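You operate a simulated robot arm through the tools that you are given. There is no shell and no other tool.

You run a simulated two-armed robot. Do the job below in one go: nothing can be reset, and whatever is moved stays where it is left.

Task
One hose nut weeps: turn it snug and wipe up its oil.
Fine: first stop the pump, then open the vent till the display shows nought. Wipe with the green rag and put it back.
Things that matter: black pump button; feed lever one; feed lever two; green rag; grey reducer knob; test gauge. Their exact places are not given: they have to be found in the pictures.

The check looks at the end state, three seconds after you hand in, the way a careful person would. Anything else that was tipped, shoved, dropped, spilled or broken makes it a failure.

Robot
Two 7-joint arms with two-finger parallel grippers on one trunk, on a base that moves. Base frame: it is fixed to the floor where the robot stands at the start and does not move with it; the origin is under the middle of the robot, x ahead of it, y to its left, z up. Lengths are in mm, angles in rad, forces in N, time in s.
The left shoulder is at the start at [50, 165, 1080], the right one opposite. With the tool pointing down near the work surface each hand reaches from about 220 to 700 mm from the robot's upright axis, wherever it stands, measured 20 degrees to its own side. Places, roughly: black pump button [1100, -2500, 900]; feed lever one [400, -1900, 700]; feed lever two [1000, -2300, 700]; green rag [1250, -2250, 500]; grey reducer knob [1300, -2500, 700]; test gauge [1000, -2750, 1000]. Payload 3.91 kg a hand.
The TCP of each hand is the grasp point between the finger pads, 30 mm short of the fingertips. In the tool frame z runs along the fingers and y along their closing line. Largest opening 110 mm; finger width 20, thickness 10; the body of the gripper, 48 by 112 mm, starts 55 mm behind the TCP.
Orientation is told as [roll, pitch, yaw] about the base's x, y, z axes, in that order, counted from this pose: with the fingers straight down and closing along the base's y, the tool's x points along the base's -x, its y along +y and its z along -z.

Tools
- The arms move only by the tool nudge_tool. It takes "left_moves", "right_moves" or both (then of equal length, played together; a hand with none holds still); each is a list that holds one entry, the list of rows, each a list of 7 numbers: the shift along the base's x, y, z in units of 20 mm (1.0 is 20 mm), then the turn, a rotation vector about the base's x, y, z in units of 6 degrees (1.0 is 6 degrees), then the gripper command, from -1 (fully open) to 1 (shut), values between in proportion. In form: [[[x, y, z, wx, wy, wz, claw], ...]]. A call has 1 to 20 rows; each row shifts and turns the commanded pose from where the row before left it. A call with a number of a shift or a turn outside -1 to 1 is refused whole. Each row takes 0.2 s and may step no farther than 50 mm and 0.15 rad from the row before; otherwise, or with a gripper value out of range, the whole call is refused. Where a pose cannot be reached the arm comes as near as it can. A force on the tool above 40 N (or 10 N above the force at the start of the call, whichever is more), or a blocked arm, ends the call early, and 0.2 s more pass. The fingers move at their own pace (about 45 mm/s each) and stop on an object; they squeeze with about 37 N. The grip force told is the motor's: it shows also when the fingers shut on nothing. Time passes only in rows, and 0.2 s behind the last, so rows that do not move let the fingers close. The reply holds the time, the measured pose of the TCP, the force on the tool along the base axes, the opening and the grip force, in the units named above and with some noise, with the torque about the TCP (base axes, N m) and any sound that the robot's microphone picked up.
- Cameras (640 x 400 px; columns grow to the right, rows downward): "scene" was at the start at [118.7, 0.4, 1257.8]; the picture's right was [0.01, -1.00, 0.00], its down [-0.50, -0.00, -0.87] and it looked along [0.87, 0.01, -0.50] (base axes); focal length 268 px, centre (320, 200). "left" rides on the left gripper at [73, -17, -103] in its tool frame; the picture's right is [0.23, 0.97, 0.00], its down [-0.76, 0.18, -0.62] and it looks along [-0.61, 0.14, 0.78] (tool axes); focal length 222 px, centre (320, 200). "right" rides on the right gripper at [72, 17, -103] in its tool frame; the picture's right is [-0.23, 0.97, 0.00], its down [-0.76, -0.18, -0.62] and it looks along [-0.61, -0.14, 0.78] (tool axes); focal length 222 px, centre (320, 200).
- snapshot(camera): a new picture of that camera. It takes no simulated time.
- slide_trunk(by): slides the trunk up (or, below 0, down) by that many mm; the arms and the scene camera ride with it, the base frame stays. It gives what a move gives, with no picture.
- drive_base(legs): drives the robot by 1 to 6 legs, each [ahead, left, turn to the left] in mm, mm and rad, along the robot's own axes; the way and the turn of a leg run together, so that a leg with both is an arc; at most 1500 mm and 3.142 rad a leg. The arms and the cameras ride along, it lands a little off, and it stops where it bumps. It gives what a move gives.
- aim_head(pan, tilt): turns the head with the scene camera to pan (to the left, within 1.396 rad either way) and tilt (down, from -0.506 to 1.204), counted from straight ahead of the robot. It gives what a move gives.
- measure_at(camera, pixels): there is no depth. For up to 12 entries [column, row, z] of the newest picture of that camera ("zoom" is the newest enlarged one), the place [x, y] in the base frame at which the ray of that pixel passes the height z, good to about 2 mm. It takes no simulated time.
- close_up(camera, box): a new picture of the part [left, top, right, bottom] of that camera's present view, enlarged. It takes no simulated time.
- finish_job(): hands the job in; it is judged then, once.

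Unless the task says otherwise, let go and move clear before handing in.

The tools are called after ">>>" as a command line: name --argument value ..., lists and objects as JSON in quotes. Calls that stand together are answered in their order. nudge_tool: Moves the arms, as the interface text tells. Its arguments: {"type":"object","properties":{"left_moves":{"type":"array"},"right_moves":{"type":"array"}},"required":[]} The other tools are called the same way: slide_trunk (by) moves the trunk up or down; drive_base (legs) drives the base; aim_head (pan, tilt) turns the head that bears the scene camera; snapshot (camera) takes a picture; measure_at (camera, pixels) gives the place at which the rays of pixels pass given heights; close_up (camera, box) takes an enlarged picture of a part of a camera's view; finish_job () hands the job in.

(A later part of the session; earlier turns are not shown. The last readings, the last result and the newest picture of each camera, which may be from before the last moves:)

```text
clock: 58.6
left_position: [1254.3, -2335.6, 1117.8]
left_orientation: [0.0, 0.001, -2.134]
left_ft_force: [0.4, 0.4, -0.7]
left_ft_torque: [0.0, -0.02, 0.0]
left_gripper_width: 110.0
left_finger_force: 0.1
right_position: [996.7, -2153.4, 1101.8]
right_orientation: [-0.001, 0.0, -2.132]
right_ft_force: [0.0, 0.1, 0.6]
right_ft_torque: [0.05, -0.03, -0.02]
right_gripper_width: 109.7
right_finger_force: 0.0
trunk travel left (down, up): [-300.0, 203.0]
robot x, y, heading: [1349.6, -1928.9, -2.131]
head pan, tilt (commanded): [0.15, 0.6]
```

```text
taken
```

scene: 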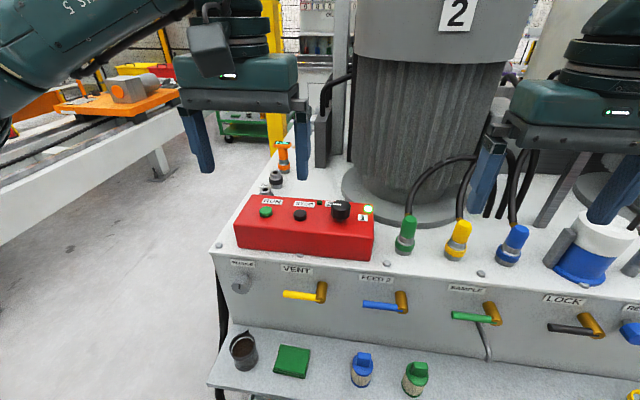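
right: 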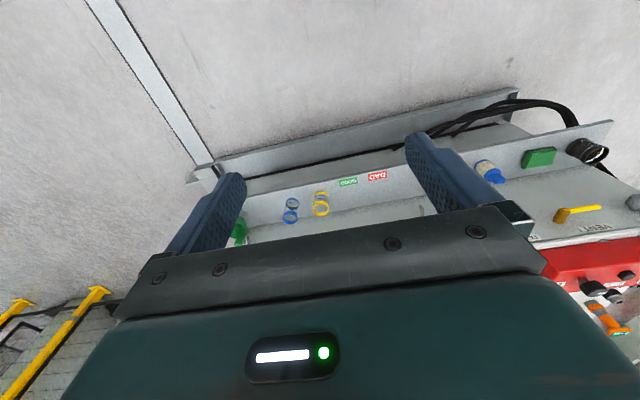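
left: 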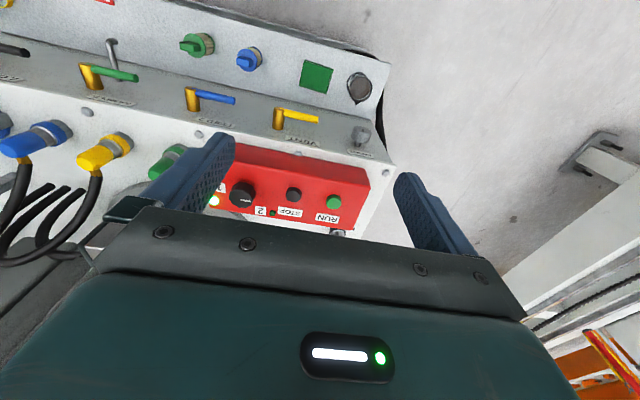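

STOP is now at scene (300,214) and left (294,193). Triangulating it, the vent lever, and the couplings.

>>> measure_at --camera "scene" --pixels '[[300, 214, 880], [300, 214, 920], [321, 283, 700], [321, 283, 760], [285, 294, 700], [285, 294, 760], [293, 361, 480], [293, 361, 540], [265, 211, 880], [265, 211, 920], [236, 249, 800], [374, 259, 800]]'

>>> measure_at --camera "left" --pixels '[[294, 193, 880], [294, 193, 920], [277, 106, 700], [277, 106, 760], [319, 118, 700], [319, 118, 760], [316, 77, 480], [316, 77, 540], [334, 202, 880], [334, 202, 920], [369, 168, 850], [369, 168, 900]]'

>>> close_up --camera "left" --box '[200, 60, 400, 240]'

```text
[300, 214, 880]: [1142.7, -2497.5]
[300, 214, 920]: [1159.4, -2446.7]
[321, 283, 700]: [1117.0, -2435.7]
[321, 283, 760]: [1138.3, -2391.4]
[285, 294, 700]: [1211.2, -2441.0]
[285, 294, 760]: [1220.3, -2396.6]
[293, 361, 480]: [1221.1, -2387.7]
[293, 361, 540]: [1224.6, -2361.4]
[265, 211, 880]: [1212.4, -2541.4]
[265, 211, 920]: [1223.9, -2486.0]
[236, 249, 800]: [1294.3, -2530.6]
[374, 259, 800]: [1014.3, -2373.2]
```

```text
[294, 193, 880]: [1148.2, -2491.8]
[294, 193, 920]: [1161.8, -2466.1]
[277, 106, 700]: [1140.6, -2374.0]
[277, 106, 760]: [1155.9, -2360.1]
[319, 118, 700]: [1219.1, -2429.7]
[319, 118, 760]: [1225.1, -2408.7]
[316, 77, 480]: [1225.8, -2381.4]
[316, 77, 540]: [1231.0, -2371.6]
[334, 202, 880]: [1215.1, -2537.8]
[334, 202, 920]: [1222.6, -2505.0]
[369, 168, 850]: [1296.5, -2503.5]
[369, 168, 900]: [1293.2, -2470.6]
```

```text
2.22 times, centred on (300, 150) of left
```

zoom: 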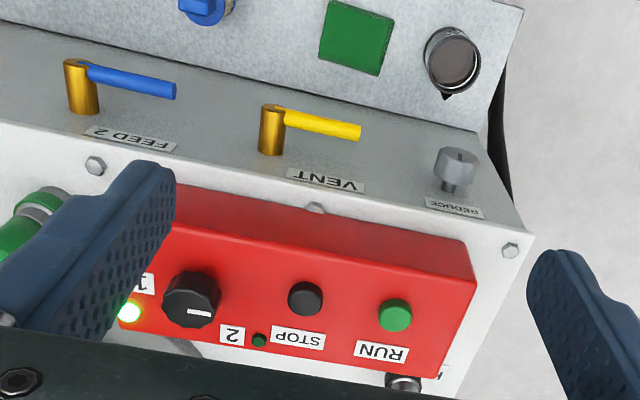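

STOP triangulates to about (1149,-2486,889). I'll close the left gripper and bring it above the button at TCP height ~975, then check.

>>> nudge_tool --left_moves '[[[-0.656, -0.94, 0, 0, 0, 0, 1], [-0.656, -0.94, 0, 0, 0, 0, 1], [-0.656, -0.94, 0, 0, 0, 0, 1], [-0.656, -0.94, 0, 0, 0, 0, 1], [-0.656, -0.94, 0, 0, 0, 0, 1], [-0.656, -0.94, 0, 0, 0, 0, 1], [-0.656, -0.94, 0, 0, 0, 0, 1], [-0.656, -0.94, 0, 0, 0, 0, 1], [0, 0, -1, 0, 0, 0, 1], [0, 0, -1, 0, 0, 0, 1], [0, 0, -1, 0, 0, 0, 1], [0, 0, -1, 0, 0, 0, 1], [0, 0, -1, 0, 0, 0, 1], [0, 0, -1, 0, 0, 0, 1], [0, 0, -1, 0, 0, 0, 1]]]'

>>> snapshot --camera "left"

>>> snapshot --camera "scene"

```text
clock: 61.8
left_position: [1149.5, -2483.8, 976.6]
left_orientation: [-0.001, 0.0, -2.133]
left_ft_force: [0.3, 0.8, 0.2]
left_ft_torque: [0.0, -0.01, 0.0]
left_gripper_width: 0.2
left_finger_force: 37.0
right_position: [997.5, -2153.0, 1101.7]
right_orientation: [0.0, 0.001, -2.131]
right_ft_force: [0.5, -0.1, 1.1]
right_ft_torque: [0.01, -0.01, 0.04]
right_gripper_width: 109.9
right_finger_force: 0.0
trunk travel left (down, up): [-300.0, 203.0]
robot x, y, heading: [1348.3, -1928.4, -2.133]
head pan, tilt (commanded): [0.15, 0.6]
```

```text
taken
```

left: 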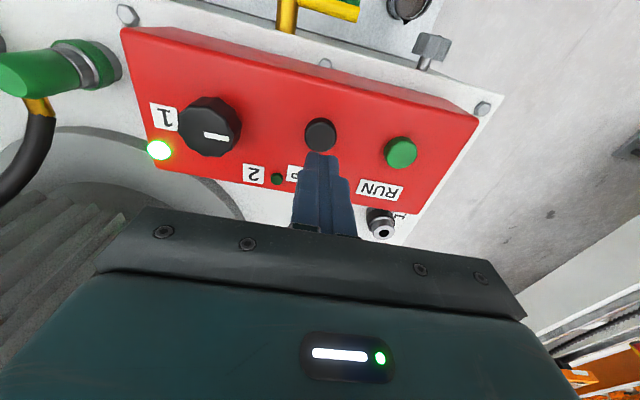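

```text
taken
```

scene: 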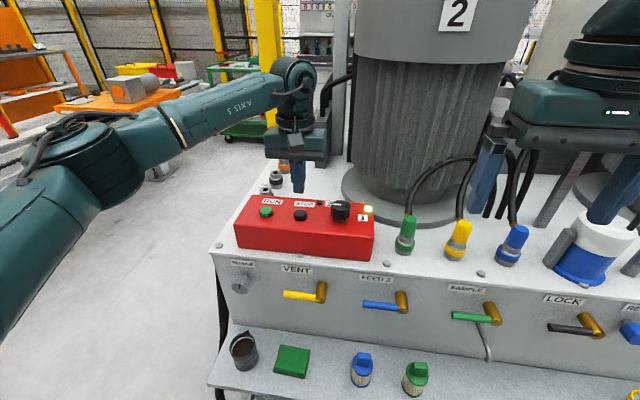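

In the left view the button is at (320,133), which is straight below the TCP if its top is at z≈890. I'll verify with a measurement, then press straight down.

>>> measure_at --camera "left" --pixels '[[320, 132, 889], [320, 132, 880], [402, 152, 886], [283, 27, 733]]'

>>> nudge_tool --left_moves '[[[0, 0, -0.9, 0, 0, 0, 1], [0, 0, -0.9, 0, 0, 0, 1], [0, 0, -0.4, 0, 0, 0, 1], [0, 0, -0.25, 0, 0, 0, 1], [0, 0, -0.25, 0, 0, 0, 1], [0, 0, -0.2, 0, 0, 0, 1], [0, 0, -0.1, 0, 0, 0, 1]]]'

>>> close_up --camera "scene" --box '[220, 170, 400, 270]'

```text
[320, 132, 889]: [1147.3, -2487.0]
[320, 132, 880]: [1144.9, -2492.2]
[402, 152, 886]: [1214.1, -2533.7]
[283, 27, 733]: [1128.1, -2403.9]
```

```text
clock: 63.4
left_position: [1150.3, -2485.0, 917.4]
left_orientation: [0.0, -0.002, -2.133]
left_ft_force: [-0.6, 0.9, 0.6]
left_ft_torque: [-0.03, 0.03, -0.01]
left_gripper_width: 0.1
left_finger_force: 37.1
right_position: [996.3, -2152.9, 1102.4]
right_orientation: [0.0, -0.001, -2.132]
right_ft_force: [0.0, -0.2, -0.8]
right_ft_torque: [0.0, -0.03, 0.04]
right_gripper_width: 110.3
right_finger_force: 0.0
trunk travel left (down, up): [-300.0, 203.0]
robot x, y, heading: [1346.5, -1929.6, -2.136]
head pan, tilt (commanded): [0.15, 0.6]
```

```text
3.56 times, centred on (310, 220) of scene
```

zoom: 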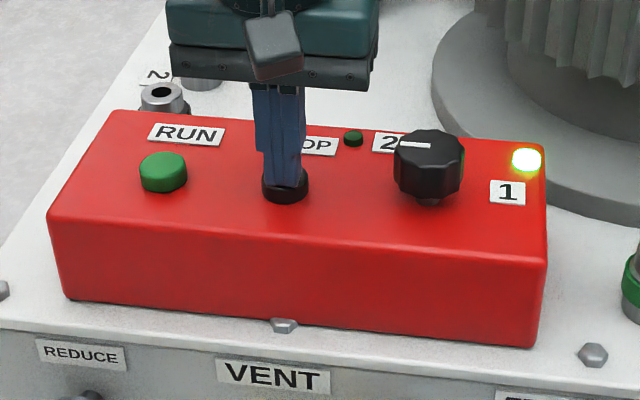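

The tip stands right at the button (zoom 285,187) with no force yet and the lamp still lit. I'll press on in small steps.

>>> nudge_tool --left_moves '[[[0, 0, -0.1, 0, 0, 0, 1], [0, 0, -0.1, 0, 0, 0, 1], [0, 0, -0.1, 0, 0, 0, 1]]]'

>>> close_up --camera "scene" --box '[220, 170, 400, 270]'

```text
clock: 64.2
left_position: [1147.6, -2484.8, 913.4]
left_orientation: [0.0, -0.003, -2.134]
left_ft_force: [-1.3, -2.0, 5.0]
left_ft_torque: [-0.09, 0.07, 0.02]
left_gripper_width: 0.0
left_finger_force: 37.4
right_position: [996.8, -2152.5, 1102.0]
right_orientation: [0.001, -0.004, -2.131]
right_ft_force: [0.3, 0.0, 0.1]
right_ft_torque: [0.02, -0.03, -0.01]
right_gripper_width: 109.9
right_finger_force: 0.0
trunk travel left (down, up): [-300.0, 203.0]
robot x, y, heading: [1346.7, -1932.6, -2.127]
head pan, tilt (commanded): [0.15, 0.6]
heard: click
```

```text
3.56 times, centred on (310, 220) of scene
```

zoom: 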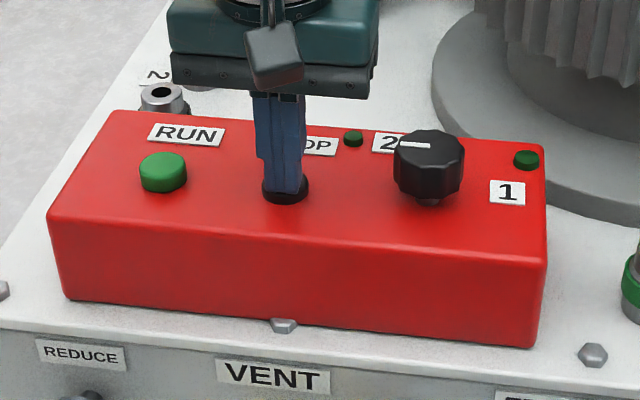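

A click was heard and lamp 1 went dark (zoom 526,160), so the pump is stopped. I'll raise the hand clear and look at the display and the vent lever.

>>> nudge_tool --left_moves '[[[0, 0, 1, 0, 0, 0, 1], [0, 0, 1, 0, 0, 0, 1], [0, 0, 1, 0, 0, 0, 1], [0, 0, 1, 0, 0, 0, 1], [0, 0, 1, 0, 0, 0, 1], [0, 0, 1, 0, 0, 0, 1], [0.5, 0.8, 1, 0, 0, 0, 1], [0.5, 0.8, 0, 0, 0, 0, 1], [0.5, 0.8, 0, 0, 0, 0, 1], [0.5, 0.8, 0, 0, 0, 0, 1]]]'

>>> snapshot --camera "left"

>>> close_up --camera "scene" --box '[220, 240, 420, 400]'

```text
clock: 66.4
left_position: [1191.2, -2419.2, 1051.9]
left_orientation: [0.0, 0.001, -2.132]
left_ft_force: [-0.1, -0.1, -0.5]
left_ft_torque: [0.03, 0.0, -0.05]
left_gripper_width: 0.2
left_finger_force: 37.5
right_position: [998.3, -2151.5, 1102.2]
right_orientation: [0.001, -0.002, -2.133]
right_ft_force: [0.1, 0.3, 0.4]
right_ft_torque: [0.0, 0.01, 0.04]
right_gripper_width: 109.8
right_finger_force: 0.0
trunk travel left (down, up): [-300.0, 203.0]
robot x, y, heading: [1349.0, -1926.0, -2.138]
head pan, tilt (commanded): [0.15, 0.6]
```

```text
taken
```

left: 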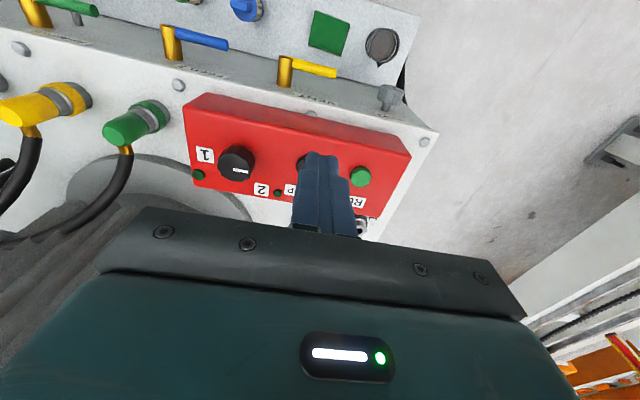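

```text
2.50 times, centred on (320, 320) of scene
```

zoom: 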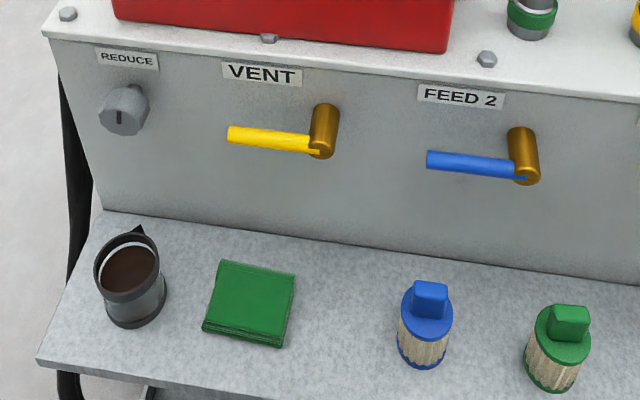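

The vent lever is clearly seen: tip at zoom (230,134), hub front at (321,150). I'll take a matching close-up from the left camera and measure both.

>>> measure_at --camera "zoom" --pixels '[[230, 134, 700], [230, 134, 760], [321, 150, 700], [321, 150, 760], [326, 110, 700], [326, 110, 760], [42, 33, 780], [42, 33, 830], [205, 325, 500], [292, 340, 500], [295, 272, 500], [218, 262, 500]]'

>>> close_up --camera "left" --box '[240, 0, 440, 160]'

```text
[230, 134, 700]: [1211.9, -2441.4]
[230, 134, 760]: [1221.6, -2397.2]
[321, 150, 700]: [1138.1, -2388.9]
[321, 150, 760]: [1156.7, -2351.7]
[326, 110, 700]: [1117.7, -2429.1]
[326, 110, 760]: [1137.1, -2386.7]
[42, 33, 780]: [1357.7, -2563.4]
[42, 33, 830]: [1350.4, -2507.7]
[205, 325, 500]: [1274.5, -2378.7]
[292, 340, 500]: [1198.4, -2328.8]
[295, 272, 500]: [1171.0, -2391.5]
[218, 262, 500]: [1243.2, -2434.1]
```

```text
2.50 times, centred on (340, 80) of left
```

zoom: 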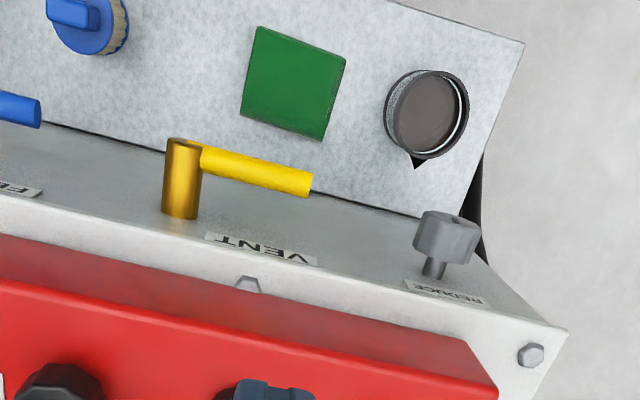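

>>> measure_at --camera "zoom" --pixels '[[308, 184, 700], [308, 184, 760], [184, 145, 700], [184, 145, 760], [568, 331, 780], [568, 331, 830], [258, 27, 510], [346, 60, 510], [322, 141, 510], [241, 115, 510], [182, 217, 700], [182, 217, 760]]'

```text
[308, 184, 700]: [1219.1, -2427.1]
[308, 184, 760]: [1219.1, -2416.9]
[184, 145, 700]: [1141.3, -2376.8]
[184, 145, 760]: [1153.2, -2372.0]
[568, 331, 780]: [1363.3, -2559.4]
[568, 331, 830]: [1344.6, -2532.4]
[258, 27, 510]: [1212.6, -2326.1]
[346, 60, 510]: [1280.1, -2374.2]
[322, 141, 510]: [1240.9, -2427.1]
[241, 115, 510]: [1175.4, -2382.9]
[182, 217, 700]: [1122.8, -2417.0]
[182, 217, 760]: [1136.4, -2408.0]
```

Triangulated: vent hub front (1145,-2375,722), lever tip (1217.5,-2423,725), bench face plane about 40 mm behind the lever, table edge z≈787. I'll back off 220 mm so the left hand can point horizontally at the bench and lift the lever from below.

>>> drive_base --legs '[[-220, 0, 0]]'

>>> nudge_tool --left_moves '[[[0, 0, -0.5, -0.846, 0.533, 0, 1], [0, 0, -0.5, -0.846, 0.533, 0, 1], [0, 0, -0.5, -0.846, 0.533, 0, 1], [0, 0, -0.5, -0.846, 0.533, 0, 1], [0, 0, -0.5, -0.846, 0.533, 0, 1], [0, 0, -0.5, -0.846, 0.533, 0, 1], [0, 0, -0.5, -0.846, 0.533, 0, 1], [0, 0, -0.5, -0.846, 0.533, 0, 1], [0, 0, -0.5, -0.846, 0.533, 0, 1], [0, 0, -0.5, -0.846, 0.533, 0, 1], [0, 0, -0.5, -0.846, 0.533, 0, 1], [0, 0, -0.5, -0.846, 0.533, 0, 1], [0, 0, -0.5, -0.846, 0.533, 0, 1], [0, 0, -0.5, -0.846, 0.533, 0, 1], [0, 0, -0.5, -0.846, 0.533, 0, 1]]]'

>>> snapshot --camera "scene"

>>> snapshot --camera "left"

```text
clock: 68.1
left_position: [1307.6, -2235.5, 1052.6]
left_orientation: [0.001, -0.002, -2.129]
left_ft_force: [0.1, 0.2, -0.3]
left_ft_torque: [-0.01, 0.02, 0.0]
left_gripper_width: 0.1
left_finger_force: 36.9
right_position: [1113.1, -1969.6, 1103.0]
right_orientation: [-0.001, -0.001, -2.132]
right_ft_force: [-0.2, 0.1, 0.5]
right_ft_torque: [-0.02, 0.02, -0.02]
right_gripper_width: 110.1
right_finger_force: 0.1
trunk travel left (down, up): [-300.0, 203.0]
robot x, y, heading: [1461.9, -1744.1, -2.134]
head pan, tilt (commanded): [0.15, 0.6]
```

```text
clock: 71.3
left_position: [1265.7, -2188.7, 938.4]
left_orientation: [-2.128, -1.567, -0.002]
left_ft_force: [0.0, 0.2, -0.1]
left_ft_torque: [0.02, -0.02, 0.04]
left_gripper_width: 0.1
left_finger_force: 36.9
left hand out of reach, approached as far as the arm can: row 13, 14, 15
right_position: [1113.6, -1969.4, 1101.6]
right_orientation: [0.0, 0.001, -2.131]
right_ft_force: [0.4, -1.1, -0.9]
right_ft_torque: [0.0, 0.02, -0.01]
right_gripper_width: 109.8
right_finger_force: 0.1
trunk travel left (down, up): [-300.0, 203.0]
robot x, y, heading: [1463.5, -1744.7, -2.131]
head pan, tilt (commanded): [0.15, 0.6]
```

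```text
taken
```

scene: 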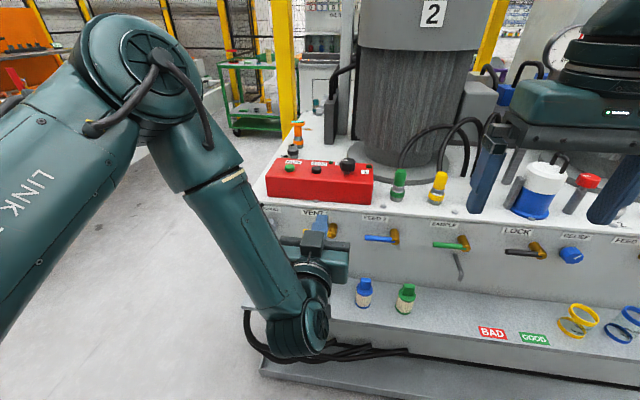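

```text
taken
```

left: 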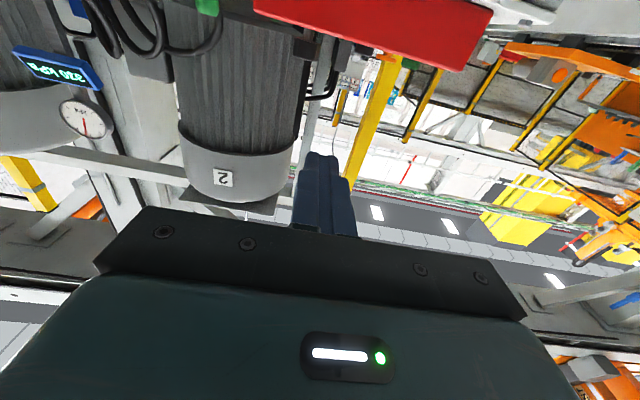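

The hand now points horizontally (pitch -1.567) but the arm had to give way a little because it is close in; the display still shows 330 kPa (left 55,68). I'll move it forward and down in part and check the pose.

>>> nudge_tool --left_moves '[[[0, -0.8, -1, 0, 0, 0, 1], [0, -0.8, -1, 0, 0, 0, 1], [0, -0.8, -1, 0, 0, 0, 1], [0, -0.8, -1, 0, 0, 0, 1], [0, -0.8, -1, 0, 0, 0, 1]]]'

>>> snapshot --camera "scene"

```text
clock: 72.5
left_position: [1211.8, -2199.0, 895.8]
left_orientation: [-1.0, -1.567, -1.128]
left_ft_force: [-0.6, -0.9, 0.9]
left_ft_torque: [0.02, 0.0, 0.04]
left_gripper_width: 0.0
left_finger_force: 37.1
left hand out of reach, approached as far as the arm can: row 1, 2, 3, 4, 5
right_position: [1112.5, -1969.0, 1102.4]
right_orientation: [-0.001, 0.0, -2.13]
right_ft_force: [-0.1, -0.2, -0.5]
right_ft_torque: [-0.02, 0.02, 0.0]
right_gripper_width: 109.9
right_finger_force: 0.1
trunk travel left (down, up): [-300.0, 203.0]
robot x, y, heading: [1462.4, -1744.4, -2.129]
head pan, tilt (commanded): [0.15, 0.6]
```

```text
taken
```

scene: 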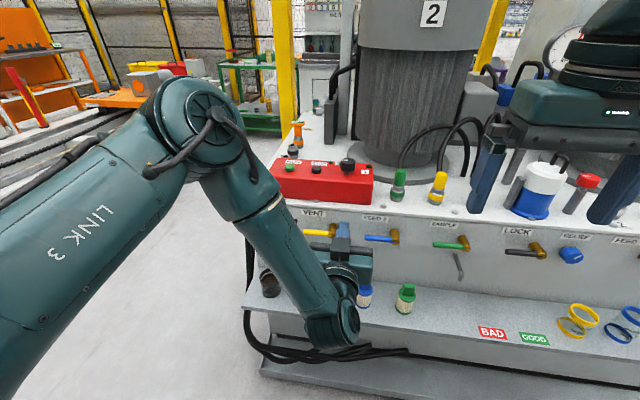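

The arm cannot hold the fully horizontal pose here (measured 1212,-2199,896 drifted to the right). I'll pitch back 30° to a fingers-forward-and-down tilt, which was reachable before.

>>> nudge_tool --left_moves '[[[0, 0, 0, 0.846, -0.533, 0, 1], [0, 0, 0, 0.846, -0.533, 0, 1], [0, 0, 0, 0.846, -0.533, 0, 1], [0, 0, 0, 0.846, -0.533, 0, 1], [0, 0, 0, 0.846, -0.533, 0, 1]]]'

>>> snapshot --camera "scene"

```text
clock: 73.7
left_position: [1212.8, -2199.6, 895.1]
left_orientation: [-0.008, -1.048, -2.128]
left_ft_force: [-0.2, 0.7, -0.5]
left_ft_torque: [-0.01, 0.01, 0.02]
left_gripper_width: 0.0
left_finger_force: 36.6
right_position: [1113.9, -1968.7, 1102.9]
right_orientation: [0.0, 0.001, -2.131]
right_ft_force: [0.1, 0.0, -0.5]
right_ft_torque: [0.0, -0.03, -0.01]
right_gripper_width: 109.9
right_finger_force: 0.1
trunk travel left (down, up): [-300.0, 203.0]
robot x, y, heading: [1463.7, -1739.3, -2.133]
head pan, tilt (commanded): [0.15, 0.6]
```

```text
taken
```

scene: 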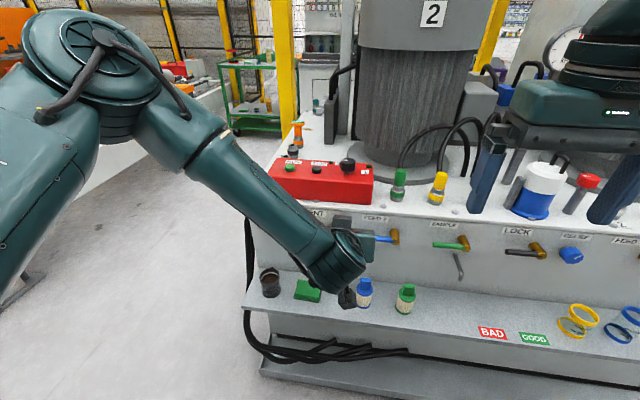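

At 60° pitch the hand is reachable again (1213,-2200,895). I'll lower it to a point about 100 mm in front of the lever, at z≈690, below lever height.

>>> nudge_tool --left_moves '[[[0.18, -0.53, -0.93, 0, 0, 0, 1], [0.18, -0.53, -0.93, 0, 0, 0, 1], [0.18, -0.53, -0.93, 0, 0, 0, 1], [0.18, -0.53, -0.93, 0, 0, 0, 1], [0.18, -0.53, -0.93, 0, 0, 0, 1], [0.18, -0.53, -0.93, 0, 0, 0, 1], [0.18, -0.53, -0.93, 0, 0, 0, 1], [0.18, -0.53, -0.93, 0, 0, 0, 1], [0.18, -0.53, -0.93, 0, 0, 0, 1], [0.18, -0.53, -0.93, 0, 0, 0, 1], [0.18, -0.53, -0.93, 0, 0, 0, 1]]]'

>>> snapshot --camera "scene"

>>> snapshot --camera "left"

```text
clock: 76.1
left_position: [1214.0, -2308.3, 713.0]
left_orientation: [0.004, -1.04, -2.125]
left_ft_force: [0.0, -0.1, 0.1]
left_ft_torque: [0.02, -0.02, 0.02]
left_gripper_width: 0.0
left_finger_force: 37.5
left hand out of reach, approached as far as the arm can: row 8, 9, 10, 11
right_position: [1114.1, -1968.0, 1102.4]
right_orientation: [0.0, 0.0, -2.13]
right_ft_force: [-0.2, -0.7, -0.1]
right_ft_torque: [0.0, -0.02, 0.01]
right_gripper_width: 109.7
right_finger_force: 0.1
trunk travel left (down, up): [-300.0, 203.0]
robot x, y, heading: [1462.9, -1745.2, -2.129]
head pan, tilt (commanded): [0.15, 0.6]
```

```text
taken
```

scene: 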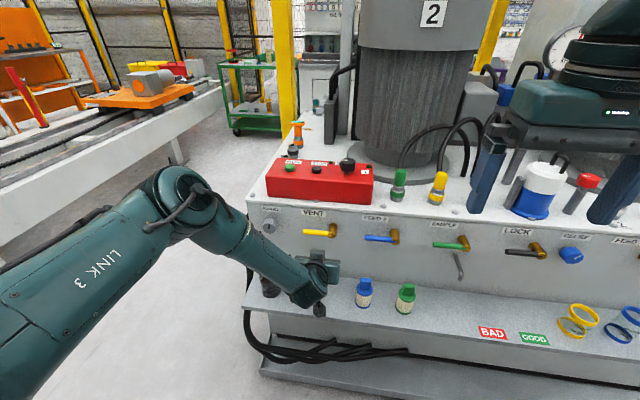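

```text
taken
```

left: 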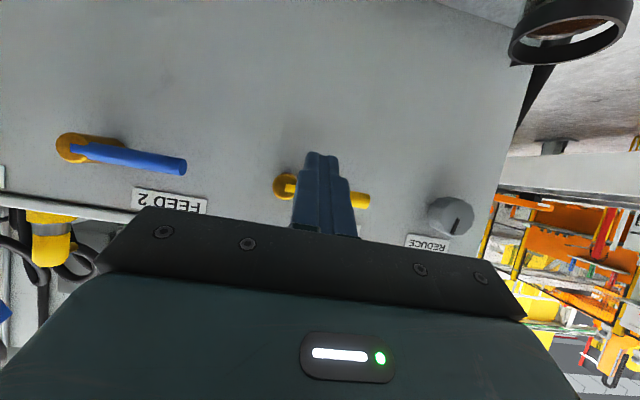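

The left camera now shows the lever at (285,187)-(362,200) just ahead of the fingers; the arm resists going further left, so I'll shift the base 80 mm left (nothing between hand and face there).

>>> drive_base --legs '[[0, 80, 0]]'

```text
clock: 77.4
left_position: [1280.7, -2351.5, 713.8]
left_orientation: [0.004, -1.04, -2.127]
left_ft_force: [-0.1, -0.1, -0.4]
left_ft_torque: [0.03, -0.02, -0.01]
left_gripper_width: 0.0
left_finger_force: 37.0
right_position: [1181.7, -2011.2, 1102.3]
right_orientation: [0.0, 0.0, -2.131]
right_ft_force: [0.4, 0.6, 0.1]
right_ft_torque: [0.01, 0.0, -0.01]
right_gripper_width: 110.2
right_finger_force: 0.0
trunk travel left (down, up): [-300.0, 203.0]
robot x, y, heading: [1534.2, -1784.9, -2.134]
head pan, tilt (commanded): [0.15, 0.6]
```

>>> nudge_tool --left_moves '[[[-0.71, 0.87, -0.6, 0, 0, 0, 1], [-0.71, 0.87, -0.6, 0, 0, 0, 1], [-0.47, -0.74, 0, 0, 0, 0, 1], [-0.47, -0.74, 0, 0, 0, 0, 1]]]'

>>> snapshot --camera "scene"

>>> snapshot --camera "left"

```text
clock: 78.4
left_position: [1234.4, -2345.3, 690.0]
left_orientation: [0.005, -1.041, -2.128]
left_ft_force: [-0.4, 0.4, -0.1]
left_ft_torque: [-0.01, 0.02, 0.02]
left_gripper_width: 0.0
left_finger_force: 36.5
right_position: [1182.6, -2009.9, 1102.2]
right_orientation: [0.001, 0.0, -2.129]
right_ft_force: [-0.1, -0.9, 0.5]
right_ft_torque: [0.0, 0.02, 0.0]
right_gripper_width: 110.1
right_finger_force: 0.1
trunk travel left (down, up): [-300.0, 203.0]
robot x, y, heading: [1529.0, -1788.8, -2.133]
head pan, tilt (commanded): [0.15, 0.6]
```

```text
taken
```

scene: 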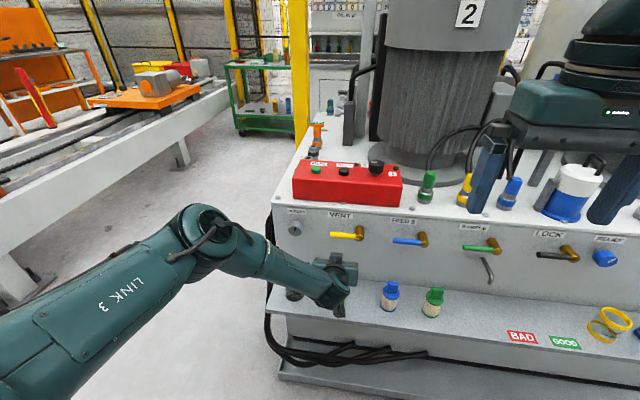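

```text
taken
```

left: 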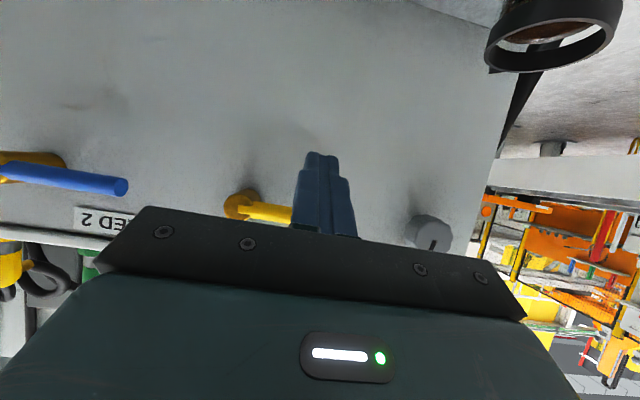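

>>> measure_at --camera "left" --pixels '[[237, 206, 722], [237, 206, 730], [290, 213, 722], [290, 213, 730], [128, 187, 722], [425, 232, 722]]'

>>> close_up --camera "left" --box '[180, 130, 440, 290]'

>>> close_up --camera "scene" --box '[270, 200, 430, 320]'

```text
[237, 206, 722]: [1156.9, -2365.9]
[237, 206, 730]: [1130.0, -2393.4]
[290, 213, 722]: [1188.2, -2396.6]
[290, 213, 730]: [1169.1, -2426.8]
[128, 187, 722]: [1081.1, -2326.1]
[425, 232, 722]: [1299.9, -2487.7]
```

```text
2.46 times, centred on (310, 210) of left
```

zoom: 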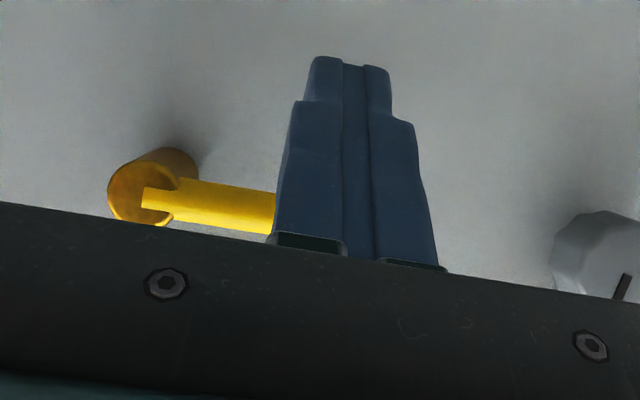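

```text
3.33 times, centred on (350, 260) of scene
```

zoom: 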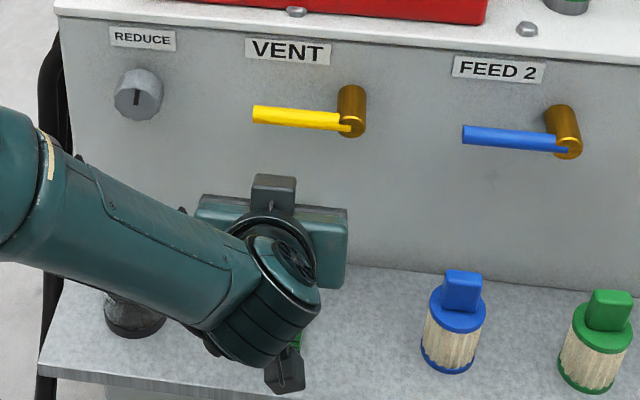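

The lever is ahead and above; the fingers at s≈1394 will go under it. I'll advance 70 mm toward the face with z unchanged.

>>> nudge_tool --left_moves '[[[-0.466, -0.741, 0, 0, 0, 0, 1], [-0.466, -0.741, 0, 0, 0, 0, 1], [-0.466, -0.741, 0, 0, 0, 0, 1], [-0.466, -0.741, 0, 0, 0, 0, 1]]]'

>>> snapshot --camera "scene"

>>> close_up --camera "left" --box '[180, 100, 440, 260]'

```text
clock: 79.4
left_position: [1195.9, -2405.3, 690.2]
left_orientation: [0.003, -1.041, -2.129]
left_ft_force: [-1.3, 0.5, 0.7]
left_ft_torque: [0.01, -0.01, 0.01]
left_gripper_width: 0.3
left_finger_force: 36.8
right_position: [1179.9, -2010.7, 1103.0]
right_orientation: [0.0, 0.001, -2.131]
right_ft_force: [-0.3, 0.1, -0.4]
right_ft_torque: [0.03, -0.01, 0.01]
right_gripper_width: 110.0
right_finger_force: 0.0
trunk travel left (down, up): [-300.0, 203.0]
robot x, y, heading: [1532.5, -1786.7, -2.13]
head pan, tilt (commanded): [0.15, 0.6]
```

```text
taken
```

scene: 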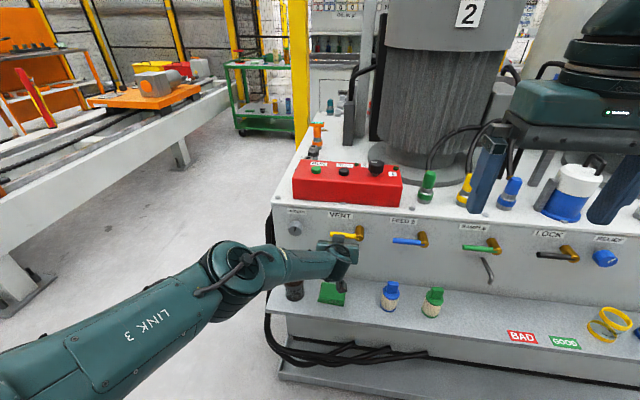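

```text
2.46 times, centred on (310, 180) of left
```

zoom: 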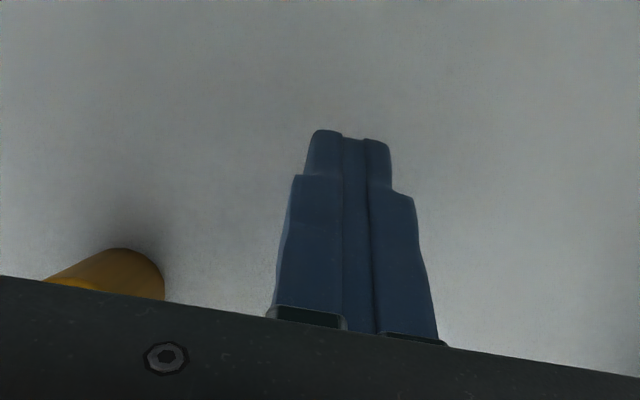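

The fingers are under the lever (TCP s≈1394, 25 mm off the face). I'll lift through the first part of the arc and see whether the lever follows.

>>> nudge_tool --left_moves '[[[0, 0, 0.5, 0, 0, 0, 1], [0, 0, 0.44, 0, 0, 0, 1], [0.114, -0.072, 0.77, 0, 0, 0, 1], [-0.055, 0.035, 0.775, 0, 0, 0, 1]]]'

>>> snapshot --camera "scene"

>>> close_up --camera "scene" --box '[270, 200, 430, 320]'

```text
clock: 80.4
left_position: [1196.7, -2407.7, 740.5]
left_orientation: [0.004, -1.043, -2.128]
left_ft_force: [-0.5, 0.2, 0.1]
left_ft_torque: [-0.01, -0.01, 0.03]
left_gripper_width: 0.0
left_finger_force: 36.9
right_position: [1180.9, -2011.1, 1102.7]
right_orientation: [0.001, 0.0, -2.13]
right_ft_force: [0.9, 0.1, 0.1]
right_ft_torque: [0.01, 0.04, 0.0]
right_gripper_width: 109.8
right_finger_force: 0.1
trunk travel left (down, up): [-300.0, 203.0]
robot x, y, heading: [1530.1, -1786.9, -2.13]
head pan, tilt (commanded): [0.15, 0.6]
```

```text
taken
```

scene: 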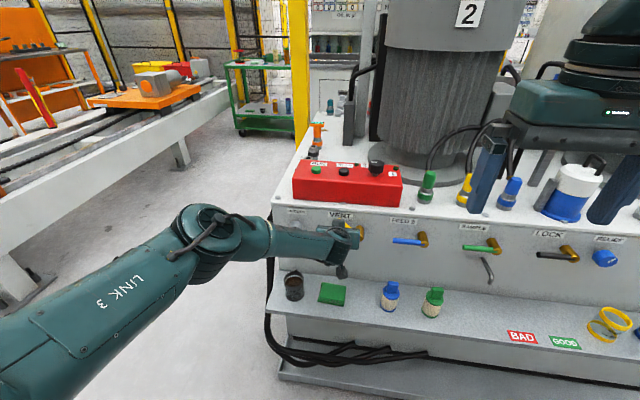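

```text
3.33 times, centred on (350, 260) of scene
```

zoom: 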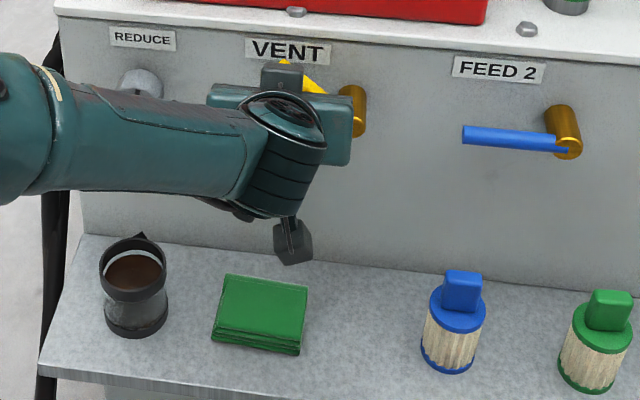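

The yellow rod now points up-left (zoom 315,85), so the lever follows upward with little force. I'll carry on to upright.

>>> nudge_tool --left_moves '[[[-0.229, 0.144, 0.735, 0, 0, 0, 1], [-0.377, 0.237, 0.64, 0, 0, 0, 1], [-0.508, 0.319, 0.5, 0, 0, 0, 1], [-0.597, 0.375, 0.33, 0, 0, 0, 1], [-0.212, 0.133, 0.07, 0, 0, 0, 1]]]'

>>> snapshot --camera "scene"

>>> close_up --camera "scene" --box '[270, 200, 430, 320]'

>>> snapshot --camera "left"

```text
clock: 81.6
left_position: [1166.7, -2384.9, 784.3]
left_orientation: [0.01, -1.039, -2.122]
left_ft_force: [22.6, -3.6, -7.6]
left_ft_torque: [0.0, 0.05, -0.02]
left_gripper_width: 0.0
left_finger_force: 37.2
right_position: [1181.2, -2012.6, 1102.7]
right_orientation: [-0.003, 0.0, -2.133]
right_ft_force: [0.1, -0.4, 0.0]
right_ft_torque: [0.02, 0.0, 0.01]
right_gripper_width: 110.1
right_finger_force: 0.0
trunk travel left (down, up): [-300.0, 203.0]
robot x, y, heading: [1534.6, -1785.2, -2.125]
head pan, tilt (commanded): [0.15, 0.6]
```

```text
taken
```

scene: 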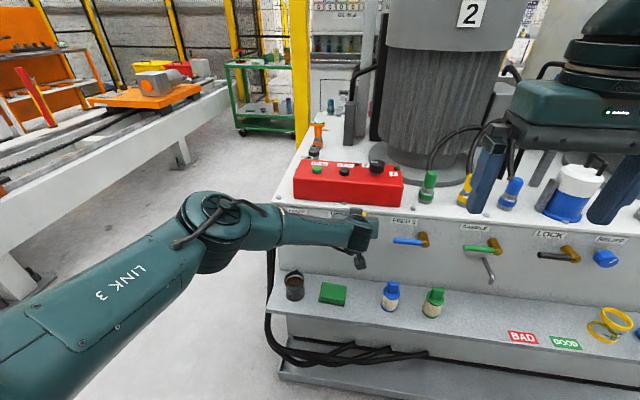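

```text
3.33 times, centred on (350, 260) of scene
```

zoom: 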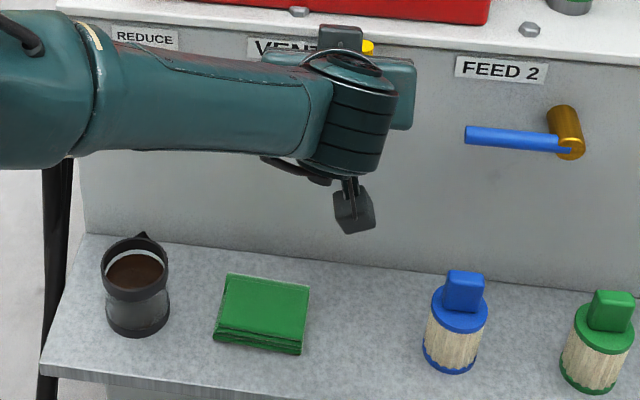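

```text
taken
```

left: 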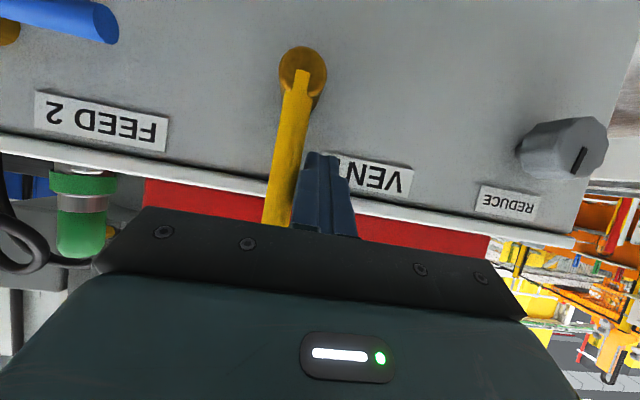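

The lever stands upright against its stop (22 N felt; left view shows it at 290,150). I'll ease off to the left, draw back, and read the display.

>>> nudge_tool --left_moves '[[[0.4, -0.25, 0, 0, 0, 0, 1], [0.3, -0.19, 0, 0, 0, 0, 1], [0.53, 0.84, 0, 0, 0, 0, 1], [0.53, 0.84, 0, 0, 0, 0, 1], [0.53, 0.84, 0, 0, 0, 0, 1], [0.53, 0.84, 0, 0, 0, 0, 1], [0.53, 0.84, 0, 0, 0, 0, 1], [0.53, 0.84, 0, 0, 0, 0, 1]]]'

>>> aim_head --pan -0.4 --tilt 0.4

>>> snapshot --camera "scene"

```text
clock: 83.4
left_position: [1236.5, -2289.6, 784.8]
left_orientation: [0.004, -1.041, -2.126]
left_ft_force: [0.0, 0.6, 0.3]
left_ft_torque: [0.02, 0.0, 0.0]
left_gripper_width: 0.0
left_finger_force: 37.4
right_position: [1181.8, -2010.3, 1102.2]
right_orientation: [0.0, 0.0, -2.13]
right_ft_force: [-0.3, -0.2, -0.5]
right_ft_torque: [0.03, 0.04, 0.01]
right_gripper_width: 110.0
right_finger_force: 0.1
trunk travel left (down, up): [-300.0, 203.0]
robot x, y, heading: [1530.5, -1790.5, -2.137]
head pan, tilt (commanded): [0.15, 0.6]
```

```text
clock: 84.4
left_position: [1237.6, -2289.3, 785.5]
left_orientation: [0.004, -1.04, -2.129]
left_ft_force: [0.1, 0.2, 0.3]
left_ft_torque: [-0.02, -0.01, 0.01]
left_gripper_width: 0.1
left_finger_force: 37.1
right_position: [1180.7, -2011.3, 1103.3]
right_orientation: [0.0, 0.0, -2.131]
right_ft_force: [-0.5, 0.2, 0.5]
right_ft_torque: [-0.03, 0.04, 0.01]
right_gripper_width: 109.9
right_finger_force: 0.0
trunk travel left (down, up): [-300.0, 203.0]
robot x, y, heading: [1530.8, -1787.2, -2.131]
head pan, tilt (commanded): [-0.4, 0.4]
```

```text
taken
```

scene: 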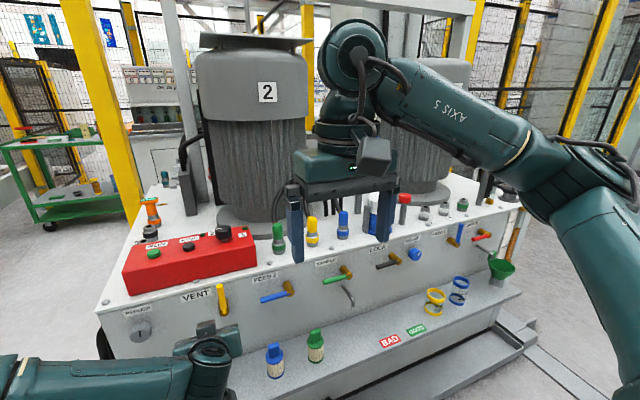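

The vent lever is upright at (222,300), but the right hand hides the display. I'll swing the right hand 160 mm to the right.

>>> nudge_tool --right_moves '[[[-0.85, 0.53, 0, 0, 0, 0, -1], [-0.85, 0.53, 0, 0, 0, 0, -1], [-0.85, 0.53, 0, 0, 0, 0, -1], [-0.85, 0.53, 0, 0, 0, 0, -1], [-0.85, 0.53, 0, 0, 0, 0, -1], [-0.85, 0.53, 0, 0, 0, 0, -1], [-0.85, 0.53, 0, 0, 0, 0, -1], [-0.85, 0.53, 0, 0, 0, 0, -1]]]'

>>> snapshot --camera "scene"

```text
clock: 86.2
left_position: [1237.3, -2288.7, 785.0]
left_orientation: [0.004, -1.04, -2.128]
left_ft_force: [0.0, -0.4, -0.1]
left_ft_torque: [0.03, -0.01, 0.02]
left_gripper_width: 0.0
left_finger_force: 36.9
right_position: [1041.2, -1925.9, 1103.6]
right_orientation: [0.0, -0.003, -2.129]
right_ft_force: [-0.1, -0.6, 0.5]
right_ft_torque: [0.0, 0.02, 0.0]
right_gripper_width: 110.0
right_finger_force: 0.1
trunk travel left (down, up): [-300.0, 203.0]
robot x, y, heading: [1531.6, -1787.4, -2.132]
head pan, tilt (commanded): [-0.4, 0.4]
```

```text
taken
```

scene: 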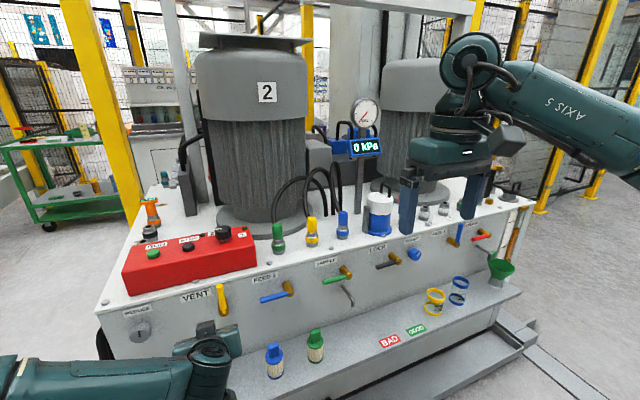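

The display now reads 0 kPa (367,147), and the vent lever is upright. Next I'll lift the left hand back to a straight-down pose before driving round to the bench's left end.

>>> nudge_tool --left_moves '[[[0, 0, 1, 0, 0, 0, 1], [0, 0, 1, 0, 0, 0, 1], [0.3, 0.45, 1, 0.846, -0.533, 0, 1], [0.3, 0.45, 1, 0.846, -0.533, 0, 1], [0.3, 0.45, 1, 0.846, -0.533, 0, 1], [0.3, 0.45, 1, 0.846, -0.533, 0, 1], [0.3, 0.45, 1, 0.846, -0.533, 0, 1], [0.3, 0.45, 1, 0.846, -0.533, 0, 1], [0.3, 0.45, 1, 0.846, -0.533, 0, 1], [0.3, 0.45, 1, 0.846, -0.533, 0, 1], [0.3, 0.45, 1, 0.846, -0.533, 0, -1], [0.3, 0.45, 1, 0.846, -0.533, 0, -1], [0, 0, 1, 0, 0, 0, -1], [0, 0, 1, 0, 0, 0, -1], [0, 0, 1, 0, 0, 0, -1], [0, 0, 1, 0, 0, 0, -1]]]'

>>> drive_base --legs '[[-150, 0, 0], [0, 950, 0]]'

>>> aim_head --pan -0.7 --tilt 0.4

>>> snapshot --camera "scene"

```text
clock: 89.6
left_position: [1297.3, -2199.3, 1105.6]
left_orientation: [0.008, 0.007, -2.131]
left_ft_force: [-0.5, -0.4, 1.0]
left_ft_torque: [-0.03, 0.0, -0.01]
left_gripper_width: 110.1
left_finger_force: 0.1
right_position: [1042.9, -1926.2, 1103.7]
right_orientation: [0.001, -0.001, -2.131]
right_ft_force: [0.2, -0.2, -0.5]
right_ft_torque: [0.05, 0.02, -0.02]
right_gripper_width: 109.9
right_finger_force: 0.0
trunk travel left (down, up): [-300.0, 203.0]
robot x, y, heading: [1532.6, -1789.9, -2.131]
head pan, tilt (commanded): [-0.4, 0.4]
```

```text
clock: 99.3
left_position: [2182.9, -2580.3, 1104.6]
left_orientation: [0.009, 0.007, -2.13]
left_ft_force: [-0.3, 0.0, 0.7]
left_ft_torque: [0.01, 0.03, 0.0]
left_gripper_width: 110.2
left_finger_force: 0.1
right_position: [1929.0, -2305.4, 1103.1]
right_orientation: [0.0, 0.001, -2.133]
right_ft_force: [0.2, 0.4, -0.2]
right_ft_torque: [0.03, 0.01, 0.01]
right_gripper_width: 110.0
right_finger_force: 0.1
trunk travel left (down, up): [-300.0, 203.0]
robot x, y, heading: [2418.3, -2166.2, -2.133]
head pan, tilt (commanded): [-0.4, 0.4]
```

```text
clock: 100.1
left_position: [2184.0, -2579.6, 1104.2]
left_orientation: [0.009, 0.007, -2.132]
left_ft_force: [-0.2, -0.2, 0.3]
left_ft_torque: [0.02, 0.0, 0.02]
left_gripper_width: 109.8
left_finger_force: 0.1
right_position: [1928.3, -2305.6, 1104.4]
right_orientation: [0.0, 0.0, -2.132]
right_ft_force: [0.3, -0.2, 0.1]
right_ft_torque: [0.03, 0.0, -0.02]
right_gripper_width: 110.1
right_finger_force: 0.1
trunk travel left (down, up): [-300.0, 203.0]
robot x, y, heading: [2416.4, -2172.1, -2.133]
head pan, tilt (commanded): [-0.7, 0.4]
```

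```text
taken
```

scene: 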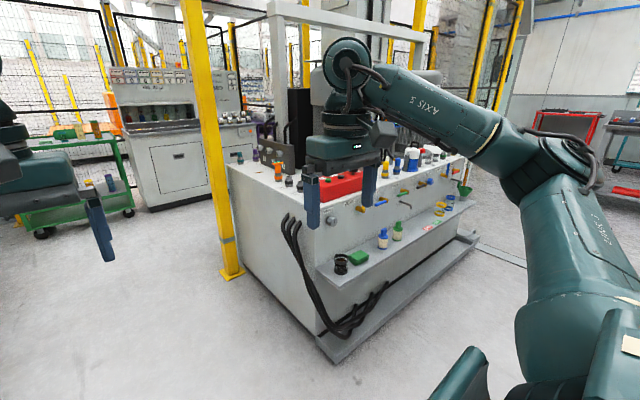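

Free floor at the bench's left end (yellow post base at 232,270). I'll turn right a quarter turn and slide left to stand facing the bench's end.

>>> drive_base --legs '[[0, 0, -1.571], [0, 950, 0]]'

>>> aim_head --pan 0.0 --tilt 0.4

>>> snapshot --camera "scene"

```text
clock: 112.5
left_position: [1502.1, -2740.0, 1105.2]
left_orientation: [0.01, 0.006, 2.594]
left_ft_force: [-0.8, 0.4, 0.1]
left_ft_torque: [0.0, 0.0, 0.01]
left_gripper_width: 109.9
left_finger_force: 0.0
right_position: [1773.4, -2482.2, 1103.5]
right_orientation: [-0.001, 0.0, 2.593]
right_ft_force: [-0.7, 0.0, -0.6]
right_ft_torque: [0.01, -0.02, 0.01]
right_gripper_width: 110.0
right_finger_force: 0.0
trunk travel left (down, up): [-300.0, 203.0]
robot x, y, heading: [1921.3, -2972.0, 2.59]
head pan, tilt (commanded): [-0.7, 0.4]
```

```text
clock: 113.6
left_position: [1501.1, -2740.7, 1105.1]
left_orientation: [0.008, 0.008, 2.595]
left_ft_force: [-0.2, 0.4, 0.2]
left_ft_torque: [-0.04, 0.02, -0.01]
left_gripper_width: 110.0
left_finger_force: 0.0
right_position: [1774.1, -2481.4, 1102.9]
right_orientation: [-0.001, -0.001, 2.592]
right_ft_force: [-0.4, -0.7, -0.7]
right_ft_torque: [0.0, 0.02, 0.0]
right_gripper_width: 110.2
right_finger_force: 0.0
trunk travel left (down, up): [-300.0, 203.0]
robot x, y, heading: [1917.3, -2972.0, 2.593]
head pan, tilt (commanded): [0.0, 0.4]
```

```text
taken
```

scene: 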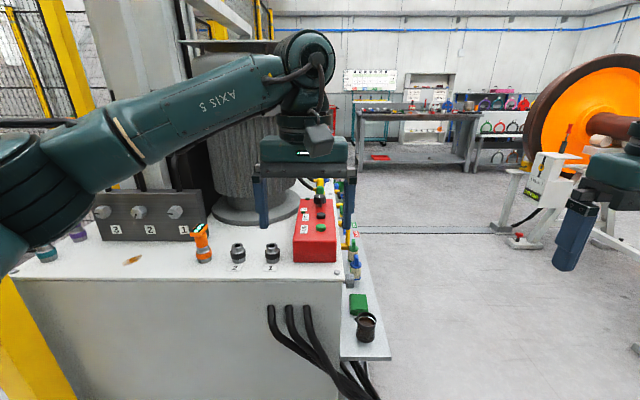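

I now see the manifold end-on: nuts 1, 2, 3 at (177,212), (138,212), (102,212), and the oil patch at (133,260). Zooming in.

>>> close_up --camera "scene" --box '[80, 180, 220, 280]'

>>> close_up --camera "scene" --box '[20, 180, 360, 400]'

>>> snapshot --camera "left"

```text
4.00 times, centred on (150, 230) of scene
```

zoom: 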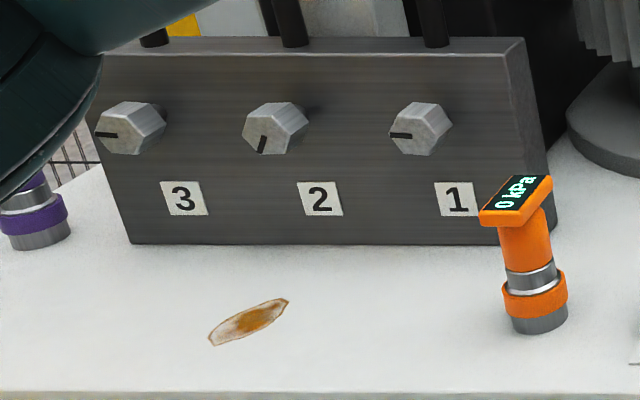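

```text
1.82 times, centred on (190, 290) of scene
```

zoom: 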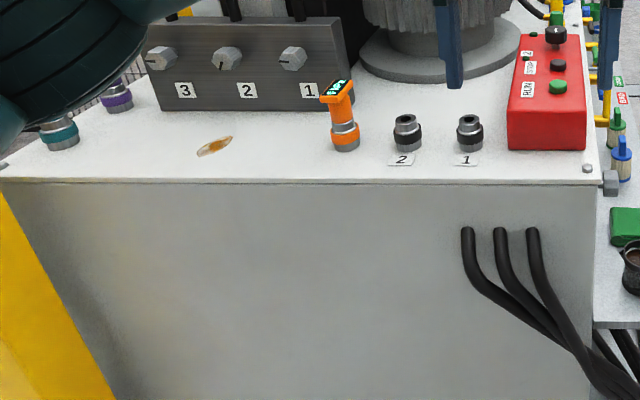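

```text
taken
```

left: 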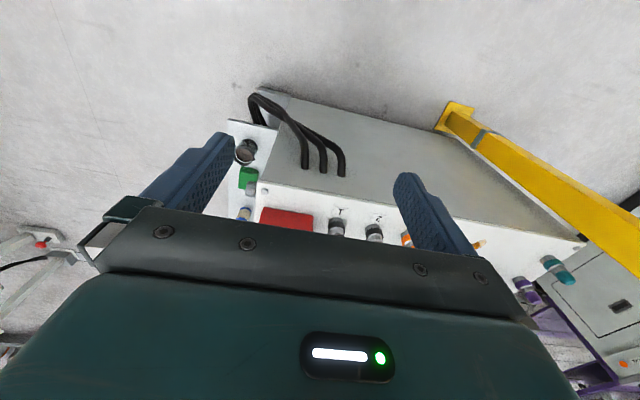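

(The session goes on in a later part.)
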